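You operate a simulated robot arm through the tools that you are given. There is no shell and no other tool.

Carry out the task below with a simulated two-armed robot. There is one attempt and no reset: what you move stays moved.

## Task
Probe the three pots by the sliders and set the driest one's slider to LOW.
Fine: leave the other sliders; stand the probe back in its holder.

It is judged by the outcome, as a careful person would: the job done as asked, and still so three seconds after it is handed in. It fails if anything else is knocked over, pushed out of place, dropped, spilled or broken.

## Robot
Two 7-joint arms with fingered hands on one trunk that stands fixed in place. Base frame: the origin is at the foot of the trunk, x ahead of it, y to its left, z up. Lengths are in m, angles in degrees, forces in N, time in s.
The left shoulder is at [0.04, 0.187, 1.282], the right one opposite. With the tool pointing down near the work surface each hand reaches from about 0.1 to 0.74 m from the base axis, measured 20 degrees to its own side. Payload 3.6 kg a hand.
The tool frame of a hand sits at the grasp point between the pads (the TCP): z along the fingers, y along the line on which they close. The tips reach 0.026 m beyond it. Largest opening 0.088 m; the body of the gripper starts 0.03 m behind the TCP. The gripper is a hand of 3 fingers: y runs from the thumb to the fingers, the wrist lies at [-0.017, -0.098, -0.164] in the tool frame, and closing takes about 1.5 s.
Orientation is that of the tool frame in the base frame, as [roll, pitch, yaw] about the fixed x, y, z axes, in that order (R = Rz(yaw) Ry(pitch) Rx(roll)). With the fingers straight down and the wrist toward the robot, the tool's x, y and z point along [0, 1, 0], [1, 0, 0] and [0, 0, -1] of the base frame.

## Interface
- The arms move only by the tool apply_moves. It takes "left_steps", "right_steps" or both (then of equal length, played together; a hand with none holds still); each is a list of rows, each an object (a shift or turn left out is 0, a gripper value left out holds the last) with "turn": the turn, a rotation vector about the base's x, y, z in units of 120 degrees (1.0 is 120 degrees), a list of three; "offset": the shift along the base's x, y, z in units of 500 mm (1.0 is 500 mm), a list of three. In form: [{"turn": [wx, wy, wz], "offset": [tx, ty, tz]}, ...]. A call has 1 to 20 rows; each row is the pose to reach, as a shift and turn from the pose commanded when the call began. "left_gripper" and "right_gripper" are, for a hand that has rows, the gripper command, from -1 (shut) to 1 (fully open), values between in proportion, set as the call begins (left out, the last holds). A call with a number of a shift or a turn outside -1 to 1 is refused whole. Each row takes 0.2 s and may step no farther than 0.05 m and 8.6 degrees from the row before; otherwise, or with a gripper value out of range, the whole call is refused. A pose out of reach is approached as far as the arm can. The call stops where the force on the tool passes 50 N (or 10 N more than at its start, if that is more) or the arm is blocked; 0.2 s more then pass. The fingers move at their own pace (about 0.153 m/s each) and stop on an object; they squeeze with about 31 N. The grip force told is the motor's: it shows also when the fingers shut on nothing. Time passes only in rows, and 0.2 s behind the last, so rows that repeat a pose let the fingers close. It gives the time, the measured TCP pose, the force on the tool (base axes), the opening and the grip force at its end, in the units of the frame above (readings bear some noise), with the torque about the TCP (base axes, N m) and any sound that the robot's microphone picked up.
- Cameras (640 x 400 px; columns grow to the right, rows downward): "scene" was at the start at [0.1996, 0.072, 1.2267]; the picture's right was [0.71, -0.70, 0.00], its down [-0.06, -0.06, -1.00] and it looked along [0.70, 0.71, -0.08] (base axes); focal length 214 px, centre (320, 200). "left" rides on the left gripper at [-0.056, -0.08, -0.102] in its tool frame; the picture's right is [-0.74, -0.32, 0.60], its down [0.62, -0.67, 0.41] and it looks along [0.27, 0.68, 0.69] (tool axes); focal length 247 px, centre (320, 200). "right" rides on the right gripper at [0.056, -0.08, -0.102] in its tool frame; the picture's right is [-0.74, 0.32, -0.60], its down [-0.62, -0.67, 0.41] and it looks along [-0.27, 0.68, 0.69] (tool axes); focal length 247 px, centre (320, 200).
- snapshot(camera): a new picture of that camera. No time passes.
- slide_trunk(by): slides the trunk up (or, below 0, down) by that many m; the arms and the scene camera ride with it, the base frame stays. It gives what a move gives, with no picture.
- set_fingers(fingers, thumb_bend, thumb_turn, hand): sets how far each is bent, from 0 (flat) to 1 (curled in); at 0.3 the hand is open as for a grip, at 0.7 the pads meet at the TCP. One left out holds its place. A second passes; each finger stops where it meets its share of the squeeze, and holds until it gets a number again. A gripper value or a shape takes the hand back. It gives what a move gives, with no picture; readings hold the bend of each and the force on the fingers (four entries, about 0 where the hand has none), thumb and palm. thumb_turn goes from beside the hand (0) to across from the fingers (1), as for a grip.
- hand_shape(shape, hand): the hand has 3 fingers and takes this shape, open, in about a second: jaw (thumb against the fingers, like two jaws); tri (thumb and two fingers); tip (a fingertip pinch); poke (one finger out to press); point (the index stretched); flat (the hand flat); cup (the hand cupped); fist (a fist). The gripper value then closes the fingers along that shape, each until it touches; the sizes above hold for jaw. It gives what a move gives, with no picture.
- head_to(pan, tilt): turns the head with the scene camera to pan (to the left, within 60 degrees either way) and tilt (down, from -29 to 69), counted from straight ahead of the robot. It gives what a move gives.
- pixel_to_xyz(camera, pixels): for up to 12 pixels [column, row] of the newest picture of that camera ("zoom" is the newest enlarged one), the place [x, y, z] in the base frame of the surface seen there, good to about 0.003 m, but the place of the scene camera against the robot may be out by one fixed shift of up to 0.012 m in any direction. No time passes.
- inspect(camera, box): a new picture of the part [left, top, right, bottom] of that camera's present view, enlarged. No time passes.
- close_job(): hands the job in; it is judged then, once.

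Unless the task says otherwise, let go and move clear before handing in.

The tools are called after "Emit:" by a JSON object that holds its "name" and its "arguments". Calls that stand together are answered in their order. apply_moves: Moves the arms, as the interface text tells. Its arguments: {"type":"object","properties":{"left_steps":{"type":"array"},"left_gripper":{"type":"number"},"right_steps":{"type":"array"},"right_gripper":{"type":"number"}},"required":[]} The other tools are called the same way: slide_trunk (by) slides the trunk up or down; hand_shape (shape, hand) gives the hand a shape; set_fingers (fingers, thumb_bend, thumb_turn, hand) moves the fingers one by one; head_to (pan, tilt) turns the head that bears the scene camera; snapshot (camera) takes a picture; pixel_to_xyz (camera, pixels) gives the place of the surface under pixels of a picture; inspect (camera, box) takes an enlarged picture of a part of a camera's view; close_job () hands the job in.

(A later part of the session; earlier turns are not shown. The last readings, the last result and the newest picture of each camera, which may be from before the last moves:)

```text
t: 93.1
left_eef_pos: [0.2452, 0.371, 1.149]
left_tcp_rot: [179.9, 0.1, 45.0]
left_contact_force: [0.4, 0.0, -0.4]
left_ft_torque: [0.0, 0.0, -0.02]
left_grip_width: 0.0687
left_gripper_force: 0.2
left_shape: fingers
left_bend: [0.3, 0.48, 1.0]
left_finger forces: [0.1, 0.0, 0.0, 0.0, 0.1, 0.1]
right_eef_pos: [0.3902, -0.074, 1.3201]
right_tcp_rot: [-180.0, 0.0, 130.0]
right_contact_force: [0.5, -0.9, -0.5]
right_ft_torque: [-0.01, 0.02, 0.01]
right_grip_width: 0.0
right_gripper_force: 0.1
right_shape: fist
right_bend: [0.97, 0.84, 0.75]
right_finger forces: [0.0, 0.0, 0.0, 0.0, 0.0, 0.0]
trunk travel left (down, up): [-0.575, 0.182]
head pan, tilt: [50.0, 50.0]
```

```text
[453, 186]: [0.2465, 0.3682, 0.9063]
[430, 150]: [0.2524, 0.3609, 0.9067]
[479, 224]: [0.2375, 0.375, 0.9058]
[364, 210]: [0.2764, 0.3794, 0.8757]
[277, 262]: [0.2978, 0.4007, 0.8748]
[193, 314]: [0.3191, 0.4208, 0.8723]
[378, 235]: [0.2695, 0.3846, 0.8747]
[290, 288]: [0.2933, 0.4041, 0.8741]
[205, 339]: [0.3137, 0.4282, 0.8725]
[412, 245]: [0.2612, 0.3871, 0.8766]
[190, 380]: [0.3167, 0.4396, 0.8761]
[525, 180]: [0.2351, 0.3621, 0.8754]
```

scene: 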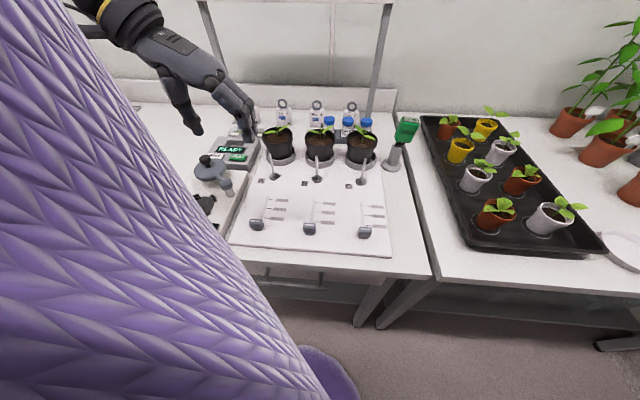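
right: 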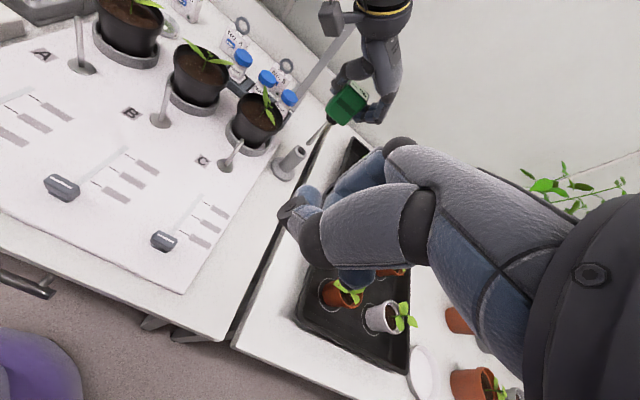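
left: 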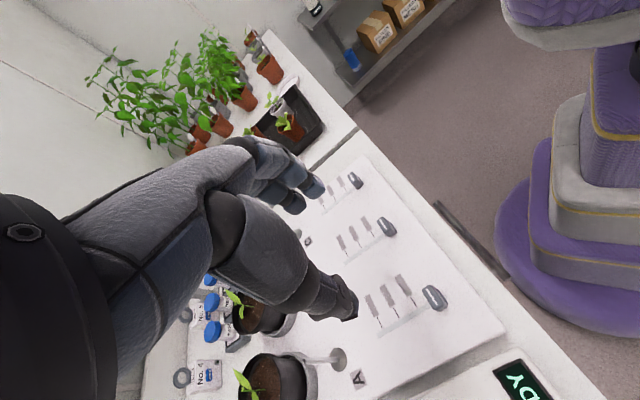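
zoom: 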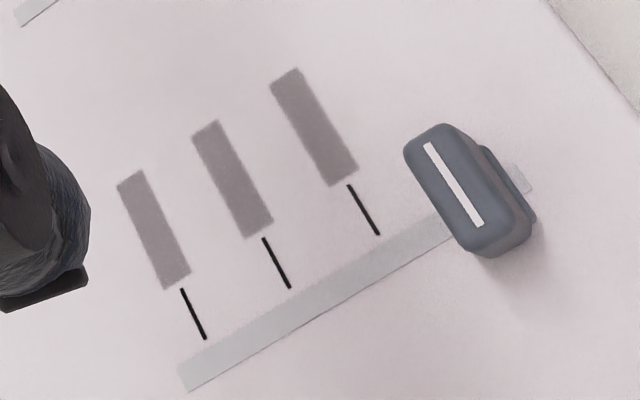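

The three ticks are at u≈0.463, 0.4935, 0.524 and the knob pointer is at u≈0.434. Before moving it I need to know which mark is LOW; a wall poster with columns "NEAR / FAR / LEFT" may explain it, so I'll look at that.

Emit:
{"name": "head_to", "arguments": {"pan": 60, "tilt": -12}}

Emit:
{"name": "snapshot", "arguments": {"camera": "scene"}}

Emit:
{"name": "head_to", "arguments": {"pan": 30, "tilt": -5}}

Emit:
{"name": "snapshot", "arguments": {"camera": "scene"}}

```text
t: 94.5
left_eef_pos: [0.2457, 0.3701, 1.1514]
left_tcp_rot: [-180.0, 0.1, 45.1]
left_contact_force: [-0.6, 0.4, 0.3]
left_ft_torque: [-0.01, 0.02, 0.0]
left_grip_width: 0.0685
left_gripper_force: 0.1
left_shape: fingers
left_bend: [0.3, 0.48, 1.0]
left_finger forces: [0.0, 0.0, 0.1, 0.1, 0.0, 0.0]
right_eef_pos: [0.3906, -0.0725, 1.3195]
right_tcp_rot: [179.9, 0.1, 130.1]
right_contact_force: [-0.5, 1.0, -0.2]
right_ft_torque: [0.0, 0.01, 0.01]
right_grip_width: 0.0
right_gripper_force: 0.1
right_shape: fist
right_bend: [0.97, 0.84, 0.75]
right_finger forces: [0.0, 0.0, 0.0, 0.0, 0.0, 0.0]
trunk travel left (down, up): [-0.575, 0.182]
head pan, tilt: [60.0, -12.0]
```

```text
taken
```

scene: 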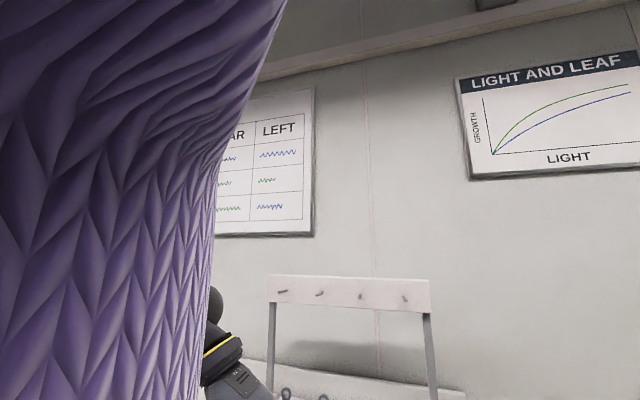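

```text
t: 95.4
left_eef_pos: [0.2448, 0.3711, 1.1516]
left_tcp_rot: [180.0, 0.2, 45.1]
left_contact_force: [0.8, 0.6, 0.3]
left_ft_torque: [0.02, 0.0, 0.0]
left_grip_width: 0.0685
left_gripper_force: 0.0
left_shape: fingers
left_bend: [0.3, 0.48, 1.0]
left_finger forces: [0.0, 0.1, 0.0, 0.1, 0.0, 0.0]
right_eef_pos: [0.3912, -0.0737, 1.3194]
right_tcp_rot: [179.9, 0.0, 130.1]
right_contact_force: [-0.5, -0.3, -0.1]
right_ft_torque: [0.02, -0.03, 0.01]
right_grip_width: 0.0
right_gripper_force: 0.1
right_shape: fist
right_bend: [0.97, 0.84, 0.75]
right_finger forces: [0.0, 0.0, 0.0, 0.0, 0.0, 0.0]
trunk travel left (down, up): [-0.575, 0.182]
head pan, tilt: [30.0, -5.0]
```

```text
taken
```

scene: 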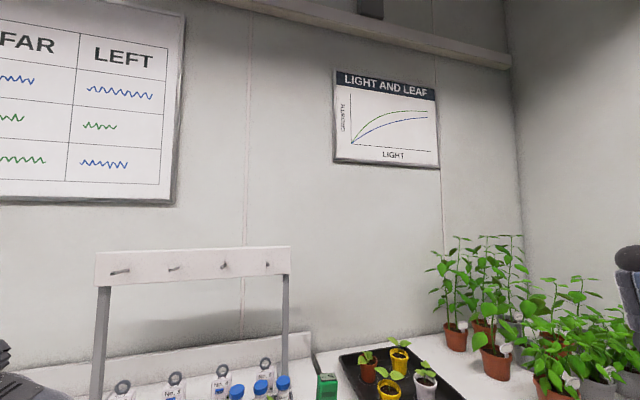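

The poster is unrelated (a bench schedule). I'll check the clearance to the device left of slider A, then lower the left hand toward the knob, which also brings slider A's labels near the centre of its camera.

Emit:
{"name": "pixel_to_xyz", "arguments": {"camera": "left", "pixels": [[500, 372], [480, 378], [525, 385], [545, 345], [440, 395], [505, 325], [470, 350], [400, 398], [380, 385]]}}

Emit:
{"name": "head_to", "arguments": {"pan": 55, "tilt": 48}}

Emit:
{"name": "snapshot", "arguments": {"camera": "scene"}}

```text
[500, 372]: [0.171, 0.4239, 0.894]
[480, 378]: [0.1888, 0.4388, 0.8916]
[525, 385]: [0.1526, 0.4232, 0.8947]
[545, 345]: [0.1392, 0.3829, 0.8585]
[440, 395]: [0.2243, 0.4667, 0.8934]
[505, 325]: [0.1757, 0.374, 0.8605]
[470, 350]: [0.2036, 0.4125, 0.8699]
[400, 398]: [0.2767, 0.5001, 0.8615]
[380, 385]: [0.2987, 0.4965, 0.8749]
```

```text
t: 96.6
left_eef_pos: [0.2462, 0.3721, 1.1507]
left_tcp_rot: [180.0, 0.1, 45.1]
left_contact_force: [0.8, -0.1, 0.7]
left_ft_torque: [0.02, -0.02, -0.03]
left_grip_width: 0.0686
left_gripper_force: 0.1
left_shape: fingers
left_bend: [0.3, 0.48, 1.0]
left_finger forces: [0.0, 0.1, 0.0, 0.0, 0.1, 0.0]
right_eef_pos: [0.3897, -0.0742, 1.3189]
right_tcp_rot: [-179.9, 0.0, 130.1]
right_contact_force: [-0.3, 0.1, -0.2]
right_ft_torque: [0.02, -0.01, -0.01]
right_grip_width: 0.0
right_gripper_force: 0.0
right_shape: fist
right_bend: [0.97, 0.84, 0.75]
right_finger forces: [0.1, 0.0, 0.0, 0.0, 0.0, 0.1]
trunk travel left (down, up): [-0.575, 0.182]
head pan, tilt: [55.0, 48.0]
```

```text
taken
```

scene: 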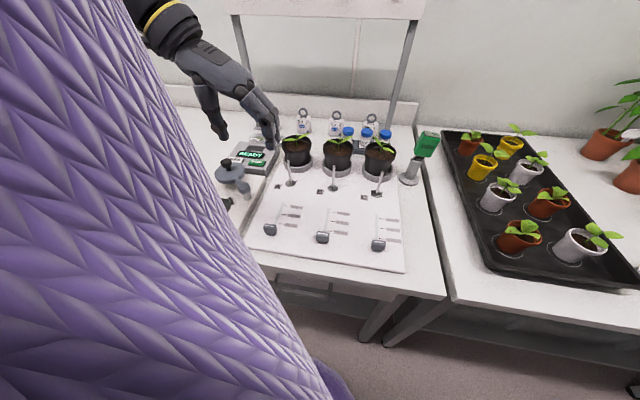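

The device's edge (v≈−0.17, z≈0.894) leaves ~2 cm beside the thumb. I'll lower to z≈0.97 above the knob and view the labels near the image centre.

Emit:
{"name": "apply_moves", "arguments": {"left_steps": [{"offset": [0.0008, -0.0078, -0.08]}, {"offset": [0.0008, -0.0078, -0.16]}, {"offset": [0.0008, -0.0078, -0.24]}, {"offset": [0.0008, -0.0078, -0.32]}, {"offset": [0.0008, -0.0078, -0.36]}, {"offset": [0.0008, -0.0078, -0.36]}]}}

Emit:
{"name": "snapshot", "arguments": {"camera": "left"}}

Emit:
{"name": "inspect", "arguments": {"camera": "left", "box": [260, 180, 440, 320]}}

Emit:
{"name": "snapshot", "arguments": {"camera": "scene"}}

```text
t: 98.0
left_eef_pos: [0.2448, 0.3666, 0.9699]
left_tcp_rot: [-180.0, 0.0, 45.0]
left_contact_force: [-0.6, 0.2, -0.2]
left_ft_torque: [0.01, -0.03, 0.01]
left_grip_width: 0.0686
left_gripper_force: 0.1
left_shape: fingers
left_bend: [0.3, 0.48, 1.0]
left_finger forces: [0.1, 0.1, 0.0, 0.1, 0.0, 0.1]
right_eef_pos: [0.3898, -0.0741, 1.3182]
right_tcp_rot: [-180.0, 0.0, 130.1]
right_contact_force: [0.3, 0.5, 0.3]
right_ft_torque: [0.0, 0.03, 0.0]
right_grip_width: 0.0
right_gripper_force: 0.1
right_shape: fist
right_bend: [0.97, 0.84, 0.75]
right_finger forces: [0.0, 0.1, 0.1, 0.0, 0.1, 0.1]
trunk travel left (down, up): [-0.575, 0.182]
head pan, tilt: [55.0, 48.0]
```

```text
taken
```

left: 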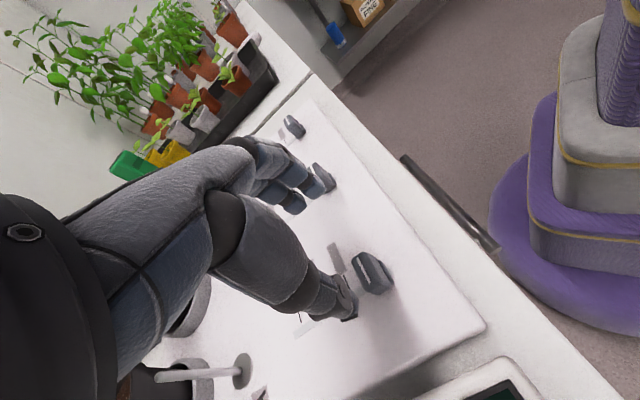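

```text
2.86 times, centred on (350, 250) of left
```

zoom: 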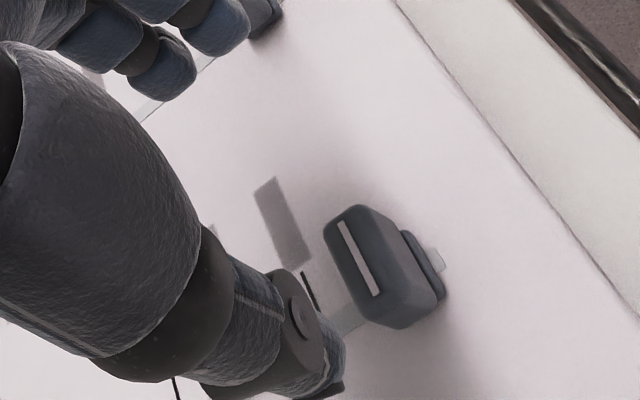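

```text
taken
```

scene: 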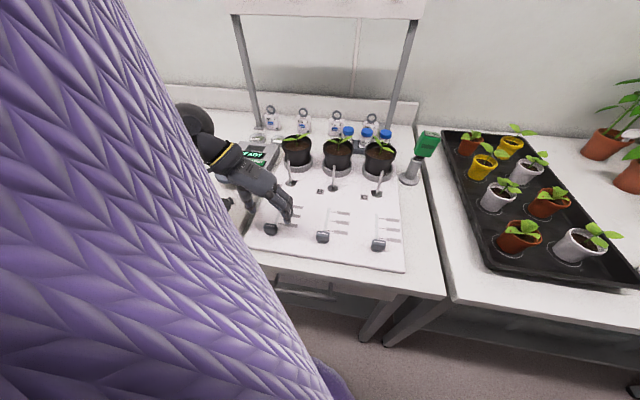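

Even centred at ~0.24 m, the nearest label is blank, so the plates carry no readable text. All knobs rest at the near end (off), so the first mark up from it is LOW by convention; I'll set it there and watch for any feedback. First, lower around the knob.

Emit:
{"name": "apply_moves", "arguments": {"left_steps": [{"offset": [0.0024, 0.0024, -0.04]}, {"offset": [0.0024, 0.0024, -0.08]}, {"offset": [0.0024, 0.0024, -0.1]}, {"offset": [0.0024, 0.0024, -0.114]}, {"offset": [0.0024, 0.0024, -0.114]}]}}

Emit:
{"name": "snapshot", "arguments": {"camera": "left"}}

Emit:
{"name": "inspect", "arguments": {"camera": "left", "box": [240, 150, 420, 330]}}

Emit:
{"name": "inspect", "arguments": {"camera": "scene", "box": [230, 170, 350, 260]}}

```text
t: 99.2
left_eef_pos: [0.2464, 0.3667, 0.9144]
left_tcp_rot: [-179.9, 0.0, 45.1]
left_contact_force: [0.0, -0.3, 0.0]
left_ft_torque: [0.01, 0.01, 0.0]
left_grip_width: 0.0688
left_gripper_force: 0.1
left_shape: fingers
left_bend: [0.3, 0.48, 1.0]
left_finger forces: [0.0, 0.0, 0.1, 0.0, 0.0, 0.0]
right_eef_pos: [0.3906, -0.0738, 1.3201]
right_tcp_rot: [180.0, 0.0, 130.2]
right_contact_force: [-0.5, -0.5, 0.3]
right_ft_torque: [0.0, 0.02, 0.01]
right_grip_width: 0.0
right_gripper_force: 0.1
right_shape: fist
right_bend: [0.97, 0.84, 0.75]
right_finger forces: [0.0, 0.1, 0.1, 0.0, 0.1, 0.0]
trunk travel left (down, up): [-0.575, 0.182]
head pan, tilt: [55.0, 48.0]
```

```text
taken
```

left: 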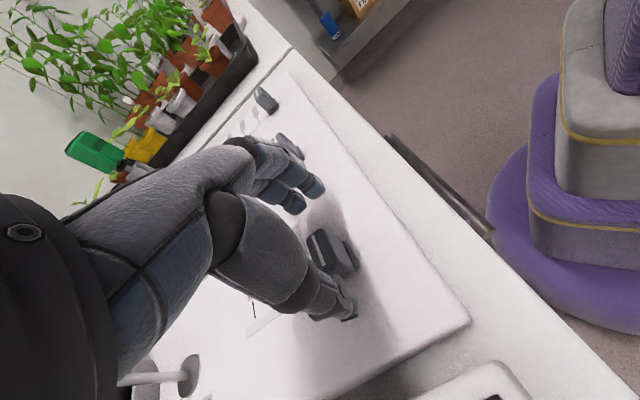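

```text
2.22 times, centred on (330, 240) of left
```

zoom: 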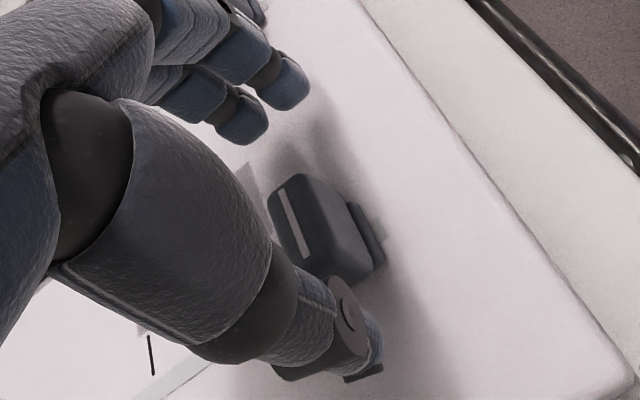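

```text
4.44 times, centred on (290, 215) of scene
```

zoom: 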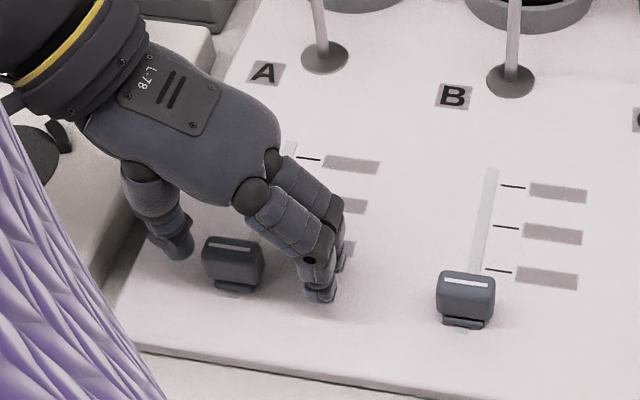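

The knob sits between thumb and fingers, tips just above the board. I'll close gently on it.

Emit:
{"name": "apply_moves", "arguments": {"left_steps": [{"offset": [0, 0, -0.005]}, {"offset": [0, 0, -0.005]}, {"offset": [0, 0, -0.005]}, {"offset": [0, 0, -0.005]}, {"offset": [0, 0, -0.005]}, {"offset": [0, 0, -0.005]}, {"offset": [0, 0, -0.005]}, {"offset": [0, 0, -0.005]}], "left_gripper": -1}}

Emit:
{"name": "inspect", "arguments": {"camera": "scene", "box": [230, 170, 350, 260]}}

Emit:
{"name": "inspect", "arguments": {"camera": "left", "box": [240, 150, 420, 330]}}

```text
t: 101.0
left_eef_pos: [0.2463, 0.3663, 0.9099]
left_tcp_rot: [180.0, 0.1, 45.1]
left_contact_force: [2.0, -1.6, 0.0]
left_ft_torque: [-0.07, -0.09, -0.27]
left_grip_width: 0.0234
left_gripper_force: 31.2
left_shape: jaw
left_bend: [0.56, 0.73, 1.0]
left_finger forces: [3.7, 26.6, 0.0, 0.0, 27.2, 0.0]
right_eef_pos: [0.3907, -0.0747, 1.3207]
right_tcp_rot: [180.0, -0.2, 130.1]
right_contact_force: [0.1, 0.0, -0.1]
right_ft_torque: [-0.03, -0.01, 0.06]
right_grip_width: 0.0
right_gripper_force: 0.0
right_shape: fist
right_bend: [0.97, 0.84, 0.75]
right_finger forces: [0.0, 0.0, 0.1, 0.1, 0.0, 0.0]
trunk travel left (down, up): [-0.575, 0.182]
head pan, tilt: [55.0, 48.0]
```

```text
4.44 times, centred on (290, 215) of scene
```

zoom: 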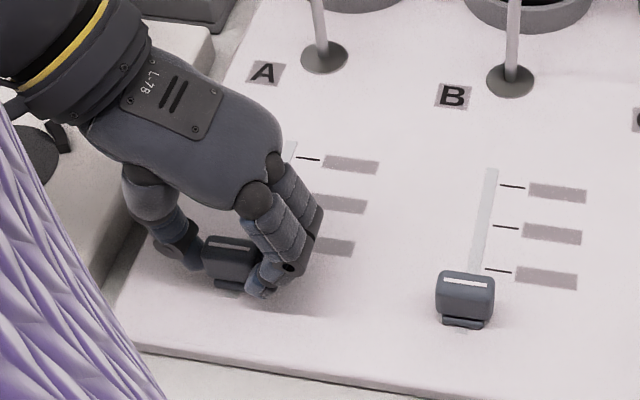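

```text
2.22 times, centred on (330, 240) of left
```

zoom: 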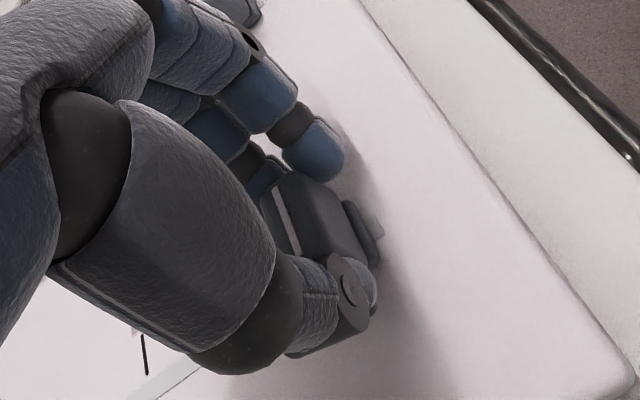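

The knob is pinched (27 N). I'll slide it 29 mm toward the first mark in slow steps.

Emit:
{"name": "apply_moves", "arguments": {"left_steps": [{"offset": [0.008, 0.008, 0]}, {"offset": [0.016, 0.016, 0]}, {"offset": [0.024, 0.024, 0]}, {"offset": [0.032, 0.032, 0]}, {"offset": [0.037, 0.037, 0]}, {"offset": [0.0414, 0.0414, 0]}, {"offset": [0.0414, 0.0414, 0]}]}}

Emit:
{"name": "inspect", "arguments": {"camera": "scene", "box": [230, 170, 350, 260]}}

Emit:
{"name": "snapshot", "arguments": {"camera": "left"}}

```text
t: 102.6
left_eef_pos: [0.2669, 0.3852, 0.9115]
left_tcp_rot: [-180.0, 0.2, 45.1]
left_contact_force: [-1.2, 1.2, 1.5]
left_ft_torque: [0.02, 0.03, -0.25]
left_grip_width: 0.0234
left_gripper_force: 31.3
left_shape: jaw
left_bend: [0.56, 0.73, 1.0]
left_finger forces: [3.4, 25.3, 0.0, 0.1, 30.9, 0.0]
right_eef_pos: [0.3896, -0.0725, 1.3181]
right_tcp_rot: [180.0, 0.0, 130.1]
right_contact_force: [0.2, 0.8, 0.0]
right_ft_torque: [-0.02, 0.01, 0.0]
right_grip_width: 0.0
right_gripper_force: 0.1
right_shape: fist
right_bend: [0.97, 0.84, 0.75]
right_finger forces: [0.0, 0.1, 0.0, 0.0, 0.0, 0.0]
trunk travel left (down, up): [-0.575, 0.182]
head pan, tilt: [55.0, 48.0]
```

```text
4.44 times, centred on (290, 215) of scene
```

zoom: 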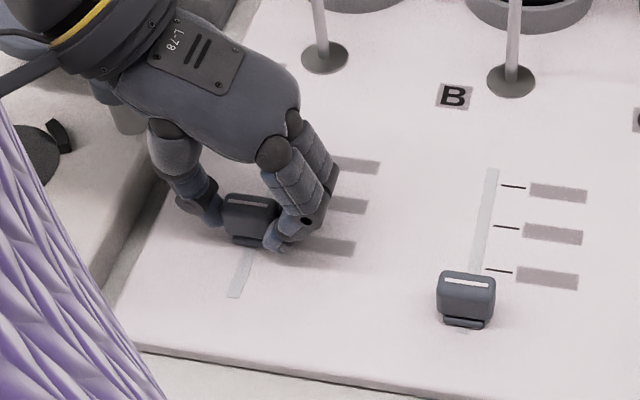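

```text
taken
```

left: 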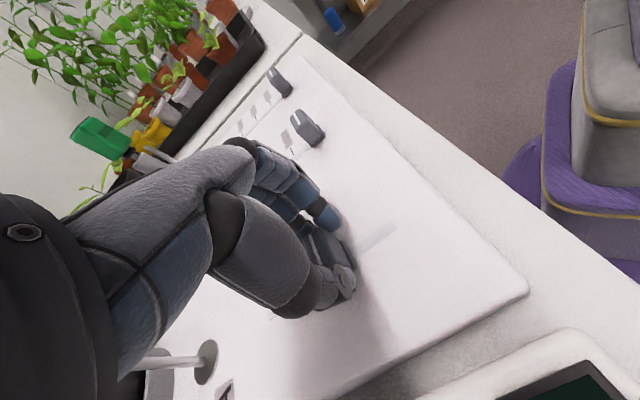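

The knob moved along the track by ~28 mm. I'll open, lift, and view the pointer against the mark and the labels.

Emit:
{"name": "set_fingers", "arguments": {"hand": "left", "fingers": 0.3, "thumb_bend": 0.45}}

Emit:
{"name": "apply_moves", "arguments": {"left_steps": [{"offset": [0, 0, 0.04]}, {"offset": [0, 0, 0.12]}, {"offset": [0, 0, 0.2]}, {"offset": [-0.04, -0.02, 0.28]}, {"offset": [-0.08, -0.04, 0.36]}, {"offset": [-0.08, -0.04, 0.44]}]}}

Emit:
{"name": "snapshot", "arguments": {"camera": "left"}}

Emit:
{"name": "inspect", "arguments": {"camera": "scene", "box": [230, 170, 350, 260]}}

```text
t: 103.6
left_eef_pos: [0.2683, 0.3865, 0.9109]
left_tcp_rot: [-180.0, 0.1, 45.1]
left_contact_force: [-0.5, 0.2, -0.4]
left_ft_torque: [0.01, 0.0, -0.03]
left_grip_width: 0.0717
left_gripper_force: 0.1
left_shape: fingers
left_bend: [0.3, 0.45, 1.0]
left_finger forces: [0.0, 0.0, 0.1, 0.0, 0.0, 0.1]
right_eef_pos: [0.3914, -0.075, 1.32]
right_tcp_rot: [-180.0, 0.1, 130.1]
right_contact_force: [0.3, -0.7, 0.2]
right_ft_torque: [0.03, 0.0, 0.0]
right_grip_width: 0.0
right_gripper_force: 0.0
right_shape: fist
right_bend: [0.97, 0.84, 0.75]
right_finger forces: [0.0, 0.1, 0.0, 0.0, 0.0, 0.1]
trunk travel left (down, up): [-0.575, 0.182]
head pan, tilt: [55.0, 48.0]
```

```text
t: 105.0
left_eef_pos: [0.2255, 0.3657, 1.1329]
left_tcp_rot: [-179.9, 0.1, 45.0]
left_contact_force: [-0.4, 0.9, 0.5]
left_ft_torque: [0.04, 0.02, 0.04]
left_grip_width: 0.0718
left_gripper_force: 0.0
left_shape: fingers
left_bend: [0.3, 0.45, 1.0]
left_finger forces: [0.1, 0.0, 0.0, 0.0, 0.1, 0.0]
right_eef_pos: [0.3902, -0.0739, 1.3192]
right_tcp_rot: [-180.0, 0.0, 130.2]
right_contact_force: [0.1, 0.6, 0.7]
right_ft_torque: [0.02, -0.04, -0.01]
right_grip_width: 0.0001
right_gripper_force: 0.0
right_shape: fist
right_bend: [0.97, 0.84, 0.75]
right_finger forces: [0.0, 0.1, 0.0, 0.0, 0.0, 0.0]
trunk travel left (down, up): [-0.575, 0.182]
head pan, tilt: [55.0, 48.0]
```

```text
taken
```

left: 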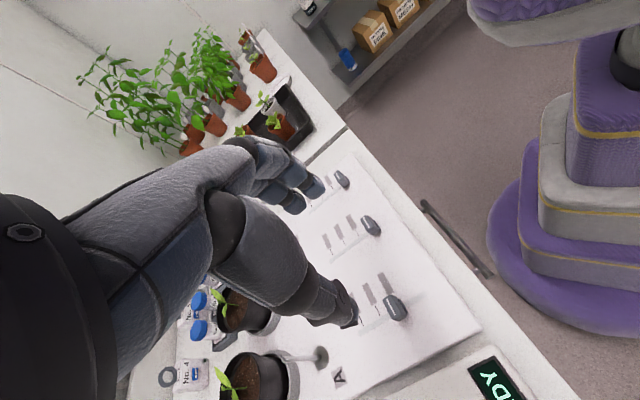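

```text
4.44 times, centred on (290, 215) of scene
```

zoom: 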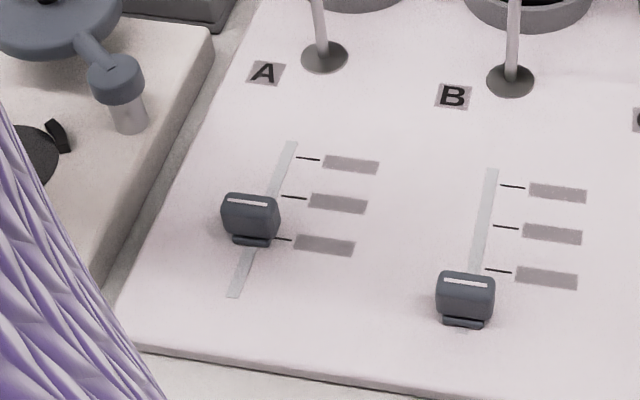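

The knob now sits by the first mark. I'll check alignment and labels with the left camera zoom.

Emit:
{"name": "inspect", "arguments": {"camera": "left", "box": [340, 250, 450, 340]}}

Emit:
{"name": "pixel_to_xyz", "arguments": {"camera": "zoom", "pixels": [[300, 235], [312, 210], [292, 220], [260, 260], [180, 300], [330, 240]]}}

```text
4.44 times, centred on (395, 295) of left
```

zoom: 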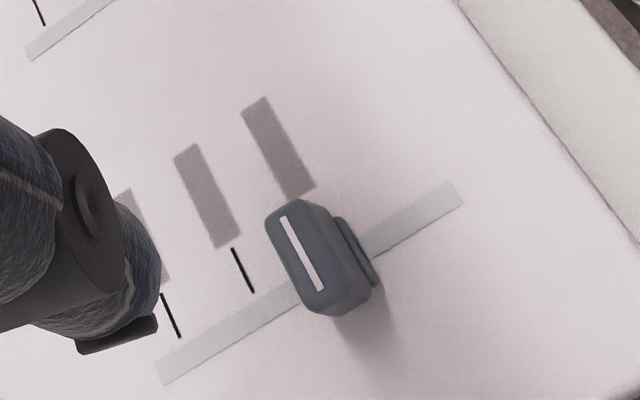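

```text
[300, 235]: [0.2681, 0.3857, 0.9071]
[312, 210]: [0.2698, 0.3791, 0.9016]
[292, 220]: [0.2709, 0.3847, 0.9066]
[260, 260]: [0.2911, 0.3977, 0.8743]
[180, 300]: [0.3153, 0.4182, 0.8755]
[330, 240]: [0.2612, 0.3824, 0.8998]
```

The pointer (u≈0.463) is aligned with the first mark. To be more certain which mark is LOW, I'll try one very close look at slider A's labels: make a left fist, tilt forward, and bring the camera to ~0.1 m.

Emit:
{"name": "hand_shape", "arguments": {"shape": "fist", "hand": "left"}}

Emit:
{"name": "apply_moves", "arguments": {"left_steps": [{"turn": [0.0442, -0.0442, 0], "offset": [0.08, 0.015, 0]}, {"turn": [0.0884, -0.0884, 0], "offset": [0.16, 0.03, 0]}, {"turn": [0.1326, -0.1326, 0], "offset": [0.24, 0.045, 0]}, {"turn": [0.1768, -0.1768, 0], "offset": [0.318, 0.06, 0]}, {"turn": [0.1768, -0.1768, 0], "offset": [0.318, 0.06, -0.08]}, {"turn": [0.1768, -0.1768, 0], "offset": [0.318, 0.06, -0.16]}, {"turn": [0.1768, -0.1768, 0], "offset": [0.318, 0.06, -0.24]}, {"turn": [0.1768, -0.1768, 0], "offset": [0.318, 0.06, -0.32]}, {"turn": [0.1768, -0.1768, 0], "offset": [0.318, 0.06, -0.36]}]}}

Emit:
{"name": "snapshot", "arguments": {"camera": "left"}}

Emit:
{"name": "snapshot", "arguments": {"camera": "scene"}}

```text
t: 105.9
left_eef_pos: [0.2255, 0.3652, 1.1312]
left_tcp_rot: [-179.9, 0.1, 45.1]
left_contact_force: [0.9, -0.1, -0.3]
left_ft_torque: [0.02, 0.01, 0.0]
left_grip_width: 0.0
left_gripper_force: 0.0
left_shape: fist
left_bend: [0.97, 0.72, 0.86]
left_finger forces: [0.0, 0.1, 0.0, 0.0, 0.0, 0.1]
right_eef_pos: [0.3916, -0.0738, 1.3204]
right_tcp_rot: [-180.0, -0.1, 130.2]
right_contact_force: [-0.6, -0.2, 1.1]
right_ft_torque: [0.01, 0.0, -0.03]
right_grip_width: 0.0
right_gripper_force: 0.1
right_shape: fist
right_bend: [0.97, 0.84, 0.75]
right_finger forces: [0.0, 0.0, 0.1, 0.0, 0.0, 0.1]
trunk travel left (down, up): [-0.575, 0.182]
head pan, tilt: [55.0, 48.0]
```

```text
t: 107.9
left_eef_pos: [0.3862, 0.396, 0.9507]
left_tcp_rot: [-180.0, -30.0, 45.0]
left_contact_force: [0.4, -1.4, 0.2]
left_ft_torque: [0.0, -0.02, 0.03]
left_grip_width: 0.0
left_gripper_force: 0.1
left_shape: fist
left_bend: [1.0, 0.73, 0.86]
left_finger forces: [0.0, 0.0, 0.1, 0.1, 0.1, 0.1]
right_eef_pos: [0.3908, -0.0725, 1.3178]
right_tcp_rot: [-179.9, 0.0, 130.1]
right_contact_force: [-1.1, 1.0, 1.2]
right_ft_torque: [-0.03, -0.01, 0.01]
right_grip_width: 0.0001
right_gripper_force: 0.1
right_shape: fist
right_bend: [0.97, 0.84, 0.75]
right_finger forces: [0.1, 0.0, 0.0, 0.0, 0.0, 0.0]
trunk travel left (down, up): [-0.575, 0.182]
head pan, tilt: [55.0, 48.0]
```

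```text
taken
```

left: 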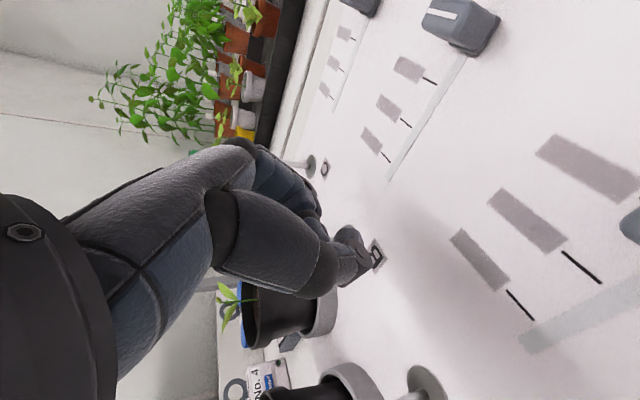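

```text
taken
```

scene: 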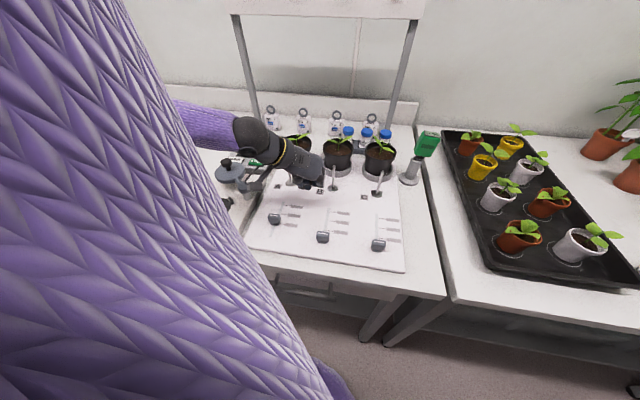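

The labels fill much of the view now (587,165), (525,218), (480,258). I'll zoom in on each.

Emit:
{"name": "inspect", "arguments": {"camera": "left", "box": [440, 120, 640, 320]}}

Emit:
{"name": "inspect", "arguments": {"camera": "left", "box": [440, 215, 530, 300]}}

```text
2.00 times, centred on (540, 220) of left
```

zoom: 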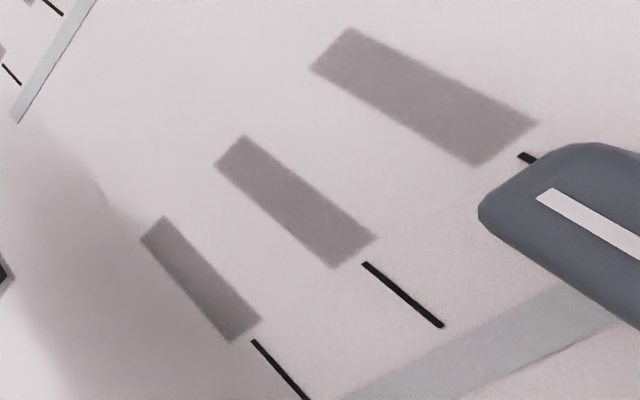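

```text
4.71 times, centred on (485, 258) of left
```

zoom: 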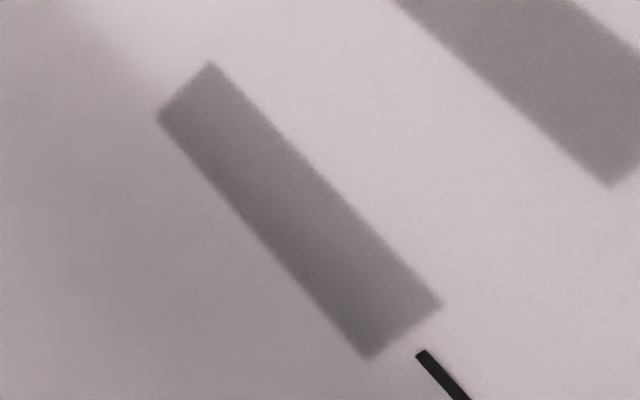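

Even at ~0.12 m the plates are completely blank, so their text truly isn't available. One more possible clue is the card under the bench ("…amp 40 %"); I'll raise the left hand, lower the trunk, and read it with the right-hand camera.

Emit:
{"name": "apply_moves", "arguments": {"left_steps": [{"offset": [0, 0, 0.08]}, {"offset": [0, 0, 0.16]}, {"offset": [-0.02, 0, 0.24]}, {"offset": [-0.05, 0.01, 0.32]}, {"offset": [-0.08, 0.02, 0.4]}, {"offset": [-0.1, 0.03, 0.48]}, {"offset": [-0.1, 0.03, 0.54]}], "right_steps": [{"offset": [-0.02, 0, 0]}, {"offset": [-0.04, 0, 0]}, {"offset": [-0.06, 0.0, 0]}, {"offset": [-0.08, 0.0, 0]}, {"offset": [-0.1, 0.0, 0]}, {"offset": [-0.12, 0.0, 0]}, {"offset": [-0.14, 0.0, 0]}]}}

Emit:
{"name": "slide_trunk", "arguments": {"by": -0.15}}

Emit:
{"name": "apply_moves", "arguments": {"right_steps": [{"offset": [0, 0.02, -0.08]}, {"offset": [0, 0.04, -0.17]}, {"offset": [0, 0.06, -0.26]}, {"offset": [0, 0.08, -0.35]}, {"offset": [0, 0.1, -0.44]}, {"offset": [0, 0.12, -0.53]}, {"offset": [0, 0.14, -0.62]}, {"offset": [0, 0.16, -0.71]}, {"offset": [0, 0.16, -0.78]}]}}

Emit:
{"name": "snapshot", "arguments": {"camera": "right"}}

Emit:
{"name": "snapshot", "arguments": {"camera": "scene"}}

```text
t: 109.5
left_eef_pos: [0.3377, 0.4099, 1.2193]
left_tcp_rot: [-180.0, -29.9, 45.0]
left_contact_force: [-0.2, 0.5, 0.4]
left_ft_torque: [0.02, -0.03, 0.04]
left_grip_width: 0.0
left_gripper_force: 0.0
left_shape: fist
left_bend: [1.0, 0.73, 0.85]
left_finger forces: [0.1, 0.0, 0.0, 0.0, 0.1, 0.1]
right_eef_pos: [0.3212, -0.0767, 1.3199]
right_tcp_rot: [-180.0, 0.0, 129.9]
right_contact_force: [0.5, 0.6, 0.7]
right_ft_torque: [0.03, -0.02, 0.0]
right_grip_width: 0.0
right_gripper_force: 0.1
right_shape: fist
right_bend: [0.97, 0.84, 0.75]
right_finger forces: [0.0, 0.1, 0.0, 0.0, 0.0, 0.0]
trunk travel left (down, up): [-0.575, 0.182]
head pan, tilt: [55.0, 48.0]
```

```text
t: 111.3
left_eef_pos: [0.3363, 0.412, 1.0719]
left_tcp_rot: [-180.0, -29.9, 45.0]
left_contact_force: [-0.4, -0.1, 0.3]
left_ft_torque: [-0.04, -0.02, -0.02]
left_grip_width: 0.0
left_gripper_force: 0.1
left_shape: fist
left_bend: [1.0, 0.74, 0.85]
left_finger forces: [0.0, 0.0, 0.1, 0.0, 0.2, 0.0]
right_eef_pos: [0.3198, -0.0754, 1.1708]
right_tcp_rot: [179.9, 0.0, 130.1]
right_contact_force: [0.1, 0.3, -0.4]
right_ft_torque: [0.0, 0.0, -0.04]
right_grip_width: 0.0
right_gripper_force: 0.0
right_shape: fist
right_bend: [0.97, 0.84, 0.75]
right_finger forces: [0.0, 0.0, 0.0, 0.0, 0.0, 0.0]
trunk travel left (down, up): [-0.425, 0.332]
head pan, tilt: [55.0, 48.0]
```

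```text
t: 113.3
left_eef_pos: [0.3356, 0.4108, 1.0733]
left_tcp_rot: [179.9, -30.0, 45.3]
left_contact_force: [0.2, -0.8, 0.3]
left_ft_torque: [0.03, 0.03, 0.02]
left_grip_width: 0.0002
left_gripper_force: 0.1
left_shape: fist
left_bend: [1.0, 0.76, 0.85]
left_finger forces: [0.0, 0.0, 0.0, 0.0, 0.0, 0.0]
right_eef_pos: [0.3247, 0.0089, 0.8726]
right_tcp_rot: [-179.2, -0.5, 129.6]
right_contact_force: [1.1, 0.6, -0.2]
right_ft_torque: [0.04, -0.05, 0.0]
right_grip_width: 0.0
right_gripper_force: 0.0
right_shape: fist
right_bend: [0.97, 0.84, 0.75]
right_finger forces: [0.1, 0.0, 0.0, 0.0, 0.1, 0.0]
right hand out of reach, approached as far as the arm can: row 7, 8, 9
trunk travel left (down, up): [-0.425, 0.332]
head pan, tilt: [55.0, 48.0]
```

```text
taken
```

right: 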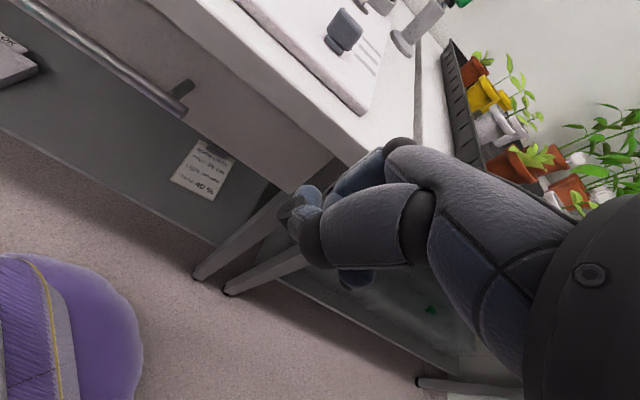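

```text
taken
```

scene: 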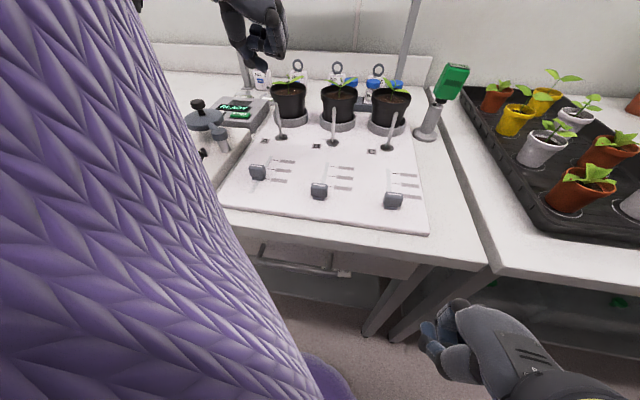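

The card under the bench is now in view at (203,170) in the right camera, with several lines of text. I'll zoom in; there also seems to be another item at the upper-left (15,60).

Emit:
{"name": "inspect", "arguments": {"camera": "right", "box": [165, 130, 245, 210]}}

Emit:
{"name": "inspect", "arguments": {"camera": "right", "box": [0, 20, 80, 100]}}

```text
5.00 times, centred on (205, 170) of right
```

zoom: 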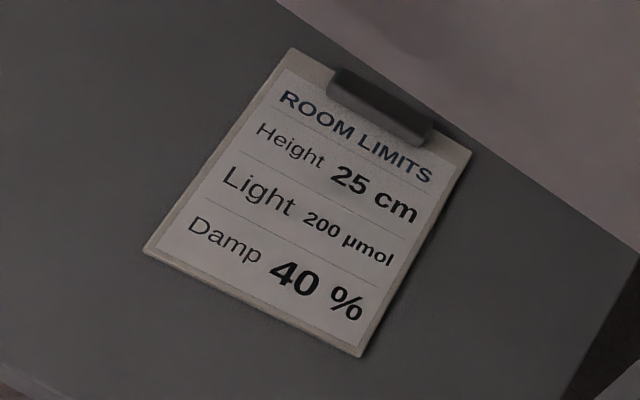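

```text
5.00 times, centred on (40, 60) of right
```

zoom: 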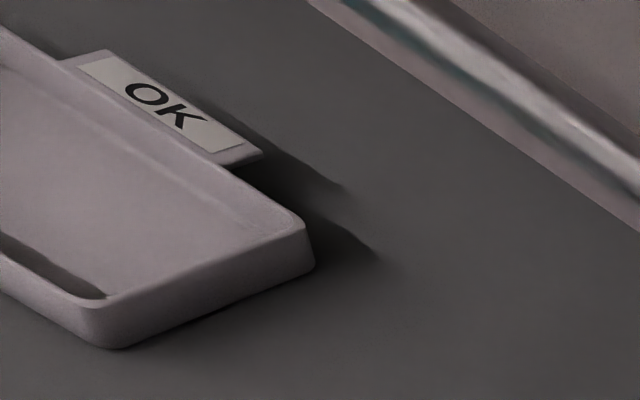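

The card is "ROOM LIMITS", unrelated to the sliders. I'll zoom once more at slider C's marks from this low angle, and slider A from the head view.

Emit:
{"name": "inspect", "arguments": {"camera": "right", "box": [315, 0, 405, 90]}}

Emit:
{"name": "inspect", "arguments": {"camera": "scene", "box": [235, 145, 315, 205]}}

Emit:
{"name": "inspect", "arguments": {"camera": "scene", "box": [375, 160, 435, 215]}}

```text
4.44 times, centred on (360, 45) of right
```

zoom: 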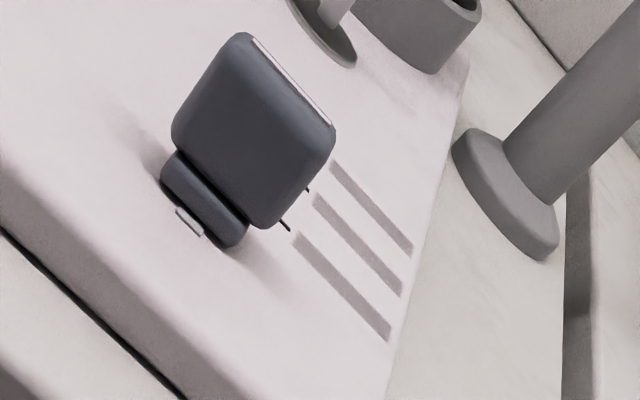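

```text
6.67 times, centred on (275, 175) of scene
```

zoom: 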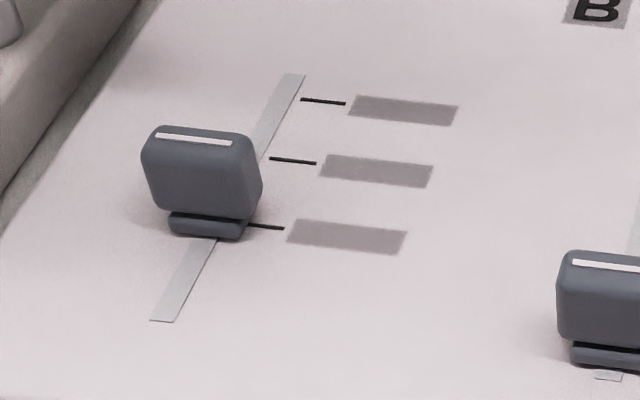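

```text
7.27 times, centred on (405, 188) of scene
```

zoom: 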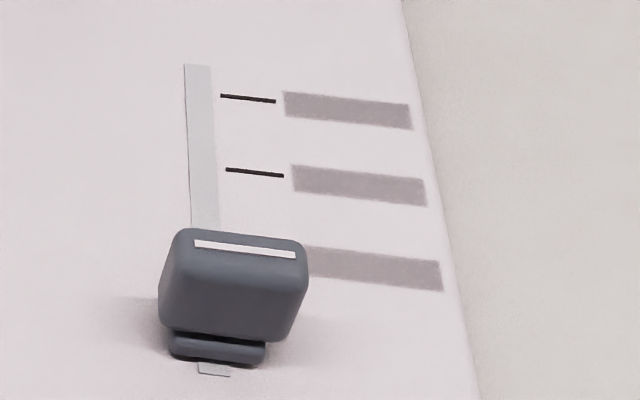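

No text on any plate from any angle. I'll check whether moving slider A produced any visible change at A's nozzle versus B and C.

Emit:
{"name": "inspect", "arguments": {"camera": "scene", "box": [255, 70, 425, 160]}}

Emit:
{"name": "inspect", "arguments": {"camera": "scene", "box": [180, 90, 260, 160]}}

```text
3.76 times, centred on (340, 115) of scene
```

zoom: 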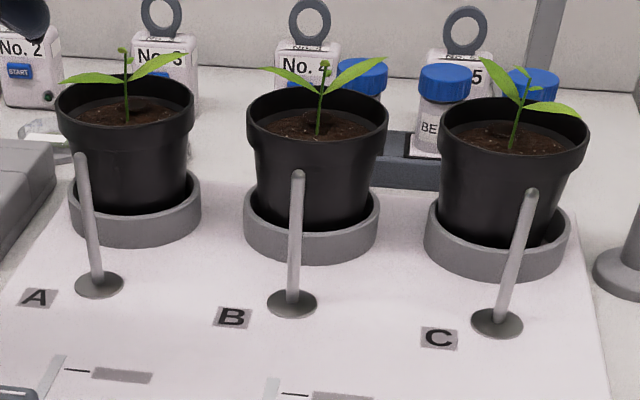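

```text
5.71 times, centred on (220, 125) of scene
```

zoom: 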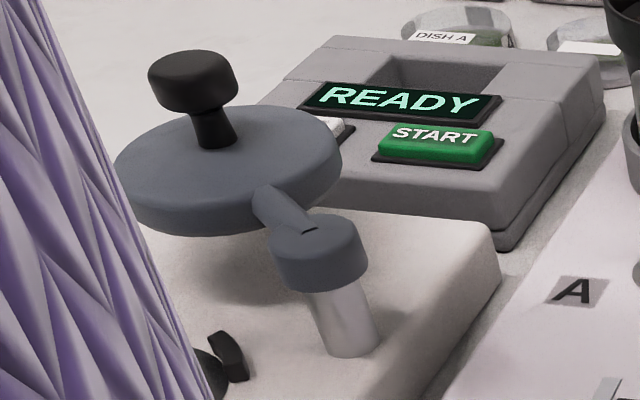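

Nothing visibly changed. Since my closest label view was ~0.148 m, I'll make one final closer attempt (~0.1 m) over slider A's labels with the left fist, moving carefully over the empty board area.

Emit:
{"name": "apply_moves", "arguments": {"left_steps": [{"offset": [0.05, -0.042, 0]}, {"offset": [0.103, -0.084, 0]}, {"offset": [0.103, -0.084, -0.08]}, {"offset": [0.103, -0.084, -0.16]}, {"offset": [0.103, -0.084, -0.22]}, {"offset": [0.103, -0.084, -0.27]}, {"offset": [0.103, -0.084, -0.286]}, {"offset": [0.103, -0.084, -0.286]}]}}

Emit:
{"name": "snapshot", "arguments": {"camera": "left"}}

Emit:
{"name": "inspect", "arguments": {"camera": "scene", "box": [230, 110, 370, 210]}}

```text
t: 115.1
left_eef_pos: [0.3871, 0.3713, 0.928]
left_tcp_rot: [180.0, -30.0, 45.1]
left_contact_force: [-0.1, 0.1, -0.5]
left_ft_torque: [-0.01, 0.0, 0.01]
left_grip_width: 0.0825
left_gripper_force: 0.0
left_shape: fist
left_bend: [1.0, 0.77, 0.85]
left_finger forces: [0.0, 0.1, 0.0, 0.0, 0.0, 0.0]
right_eef_pos: [0.326, 0.0108, 0.8738]
right_tcp_rot: [-179.1, -0.5, 129.6]
right_contact_force: [-0.1, -0.1, 0.8]
right_ft_torque: [-0.01, -0.01, -0.01]
right_grip_width: 0.0
right_gripper_force: 0.0
right_shape: fist
right_bend: [0.97, 0.84, 0.75]
right_finger forces: [0.1, 0.0, 0.0, 0.0, 0.1, 0.0]
trunk travel left (down, up): [-0.425, 0.332]
head pan, tilt: [55.0, 48.0]
```

```text
taken
```

left: 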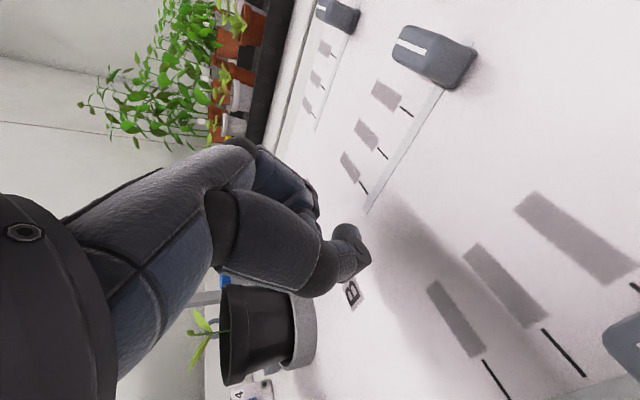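

```text
4.00 times, centred on (300, 160) of scene
```

zoom: 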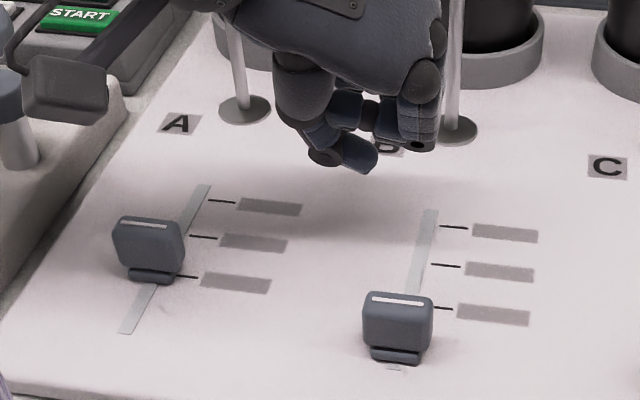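

Emit:
{"name": "inspect", "arguments": {"camera": "left", "box": [420, 180, 640, 360]}}

Emit:
{"name": "pixel_to_xyz", "arguments": {"camera": "left", "pixels": [[575, 235], [505, 285], [455, 320], [400, 30], [345, 240], [370, 270]]}}

```text
2.22 times, centred on (530, 270) of left
```

zoom: 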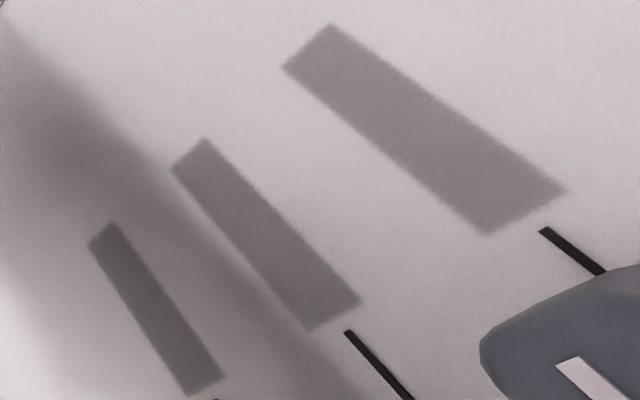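

```text
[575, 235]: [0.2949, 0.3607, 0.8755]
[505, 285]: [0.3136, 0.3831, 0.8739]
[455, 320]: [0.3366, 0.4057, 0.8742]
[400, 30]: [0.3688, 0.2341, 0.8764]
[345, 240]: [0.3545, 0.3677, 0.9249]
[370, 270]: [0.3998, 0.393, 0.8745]
```

Still blank at 0.118 m, so the plates have no legible text. The knob's unmarked rest position is the near end (off), so the first mark is LOW. I'll retreat the left hand upward and verify the pointer-to-mark alignment once more.

Emit:
{"name": "apply_moves", "arguments": {"left_steps": [{"offset": [-0.02, -0.01, 0.06]}, {"offset": [-0.06, -0.02, 0.14]}, {"offset": [-0.11, -0.03, 0.22]}, {"offset": [-0.16, -0.03, 0.3]}, {"offset": [-0.2, -0.02, 0.38]}, {"offset": [-0.24, 0.0, 0.44]}], "right_steps": [{"offset": [0, -0.02, 0.09]}, {"offset": [0, -0.04, 0.18]}, {"offset": [0, -0.07, 0.27]}, {"offset": [0, -0.1, 0.36]}, {"offset": [0, -0.13, 0.45]}, {"offset": [0, -0.16, 0.54]}]}}

Emit:
{"name": "snapshot", "arguments": {"camera": "left"}}

Emit:
{"name": "snapshot", "arguments": {"camera": "scene"}}

```text
t: 116.5
left_eef_pos: [0.306, 0.4216, 1.156]
left_tcp_rot: [180.0, -29.9, 44.8]
left_contact_force: [-0.1, 0.1, 0.1]
left_ft_torque: [0.02, -0.03, -0.01]
left_grip_width: 0.0824
left_gripper_force: 0.1
left_shape: fist
left_bend: [1.0, 0.78, 0.85]
left_finger forces: [0.0, 0.1, 0.0, 0.0, 0.1, 0.1]
left hand out of reach, approached as far as the arm can: row 3, 4, 5, 6
right_eef_pos: [0.3252, -0.0701, 1.1429]
right_tcp_rot: [180.0, 0.0, 130.2]
right_contact_force: [-0.7, -0.1, 0.3]
right_ft_torque: [-0.02, -0.01, -0.03]
right_grip_width: 0.0
right_gripper_force: 0.0
right_shape: fist
right_bend: [0.97, 0.84, 0.75]
right_finger forces: [0.0, 0.0, 0.0, 0.1, 0.0, 0.1]
trunk travel left (down, up): [-0.425, 0.332]
head pan, tilt: [55.0, 48.0]
```

```text
taken
```

left: 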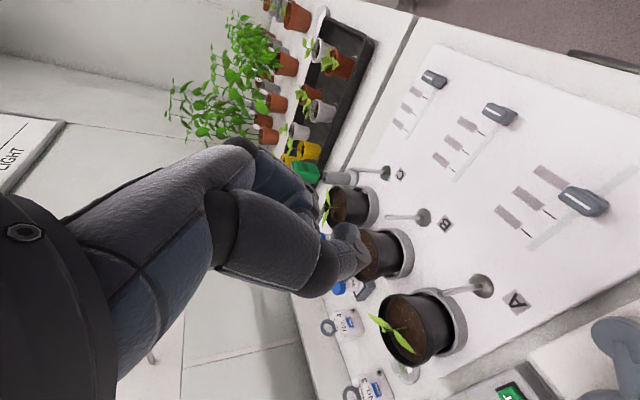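

```text
taken
```

scene: 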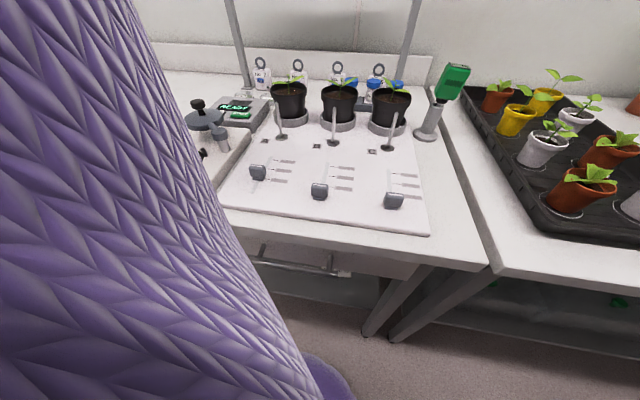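

Everything stands in place. I'll verify the pointer vs. mark in a zoom, plus the final state of the pots and probe.

Emit:
{"name": "inspect", "arguments": {"camera": "left", "box": [480, 150, 620, 260]}}

Emit:
{"name": "pixel_to_xyz", "arguments": {"camera": "zoom", "pixels": [[470, 225], [440, 200], [505, 245], [395, 155], [350, 195], [340, 185], [265, 285], [250, 270], [180, 370], [165, 355]]}}

Emit:
{"name": "inspect", "arguments": {"camera": "scene", "box": [260, 60, 480, 160]}}

```text
3.64 times, centred on (550, 205) of left
```

zoom: 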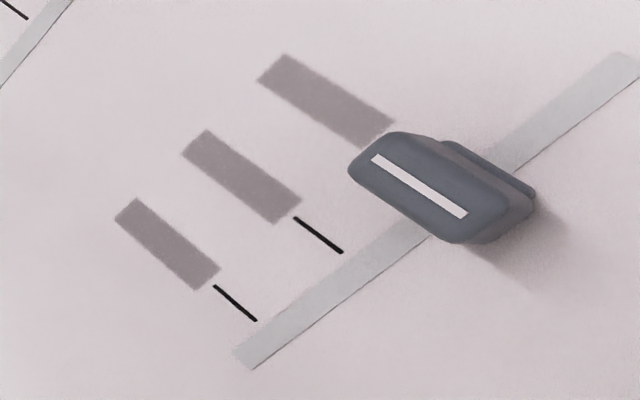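

```text
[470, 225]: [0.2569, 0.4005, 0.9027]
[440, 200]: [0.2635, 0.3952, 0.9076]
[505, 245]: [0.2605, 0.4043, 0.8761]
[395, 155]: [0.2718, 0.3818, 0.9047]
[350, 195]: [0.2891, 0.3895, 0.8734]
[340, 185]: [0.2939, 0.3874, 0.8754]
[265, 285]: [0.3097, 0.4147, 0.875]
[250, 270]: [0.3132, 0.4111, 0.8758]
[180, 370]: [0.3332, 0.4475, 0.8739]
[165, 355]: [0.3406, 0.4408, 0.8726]
```

```text
2.91 times, centred on (370, 110) of scene
```

zoom: 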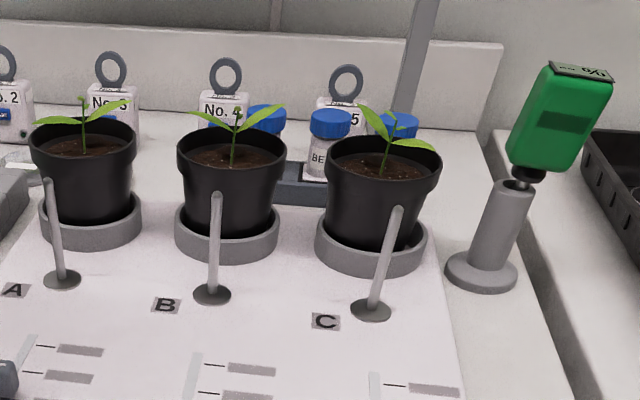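

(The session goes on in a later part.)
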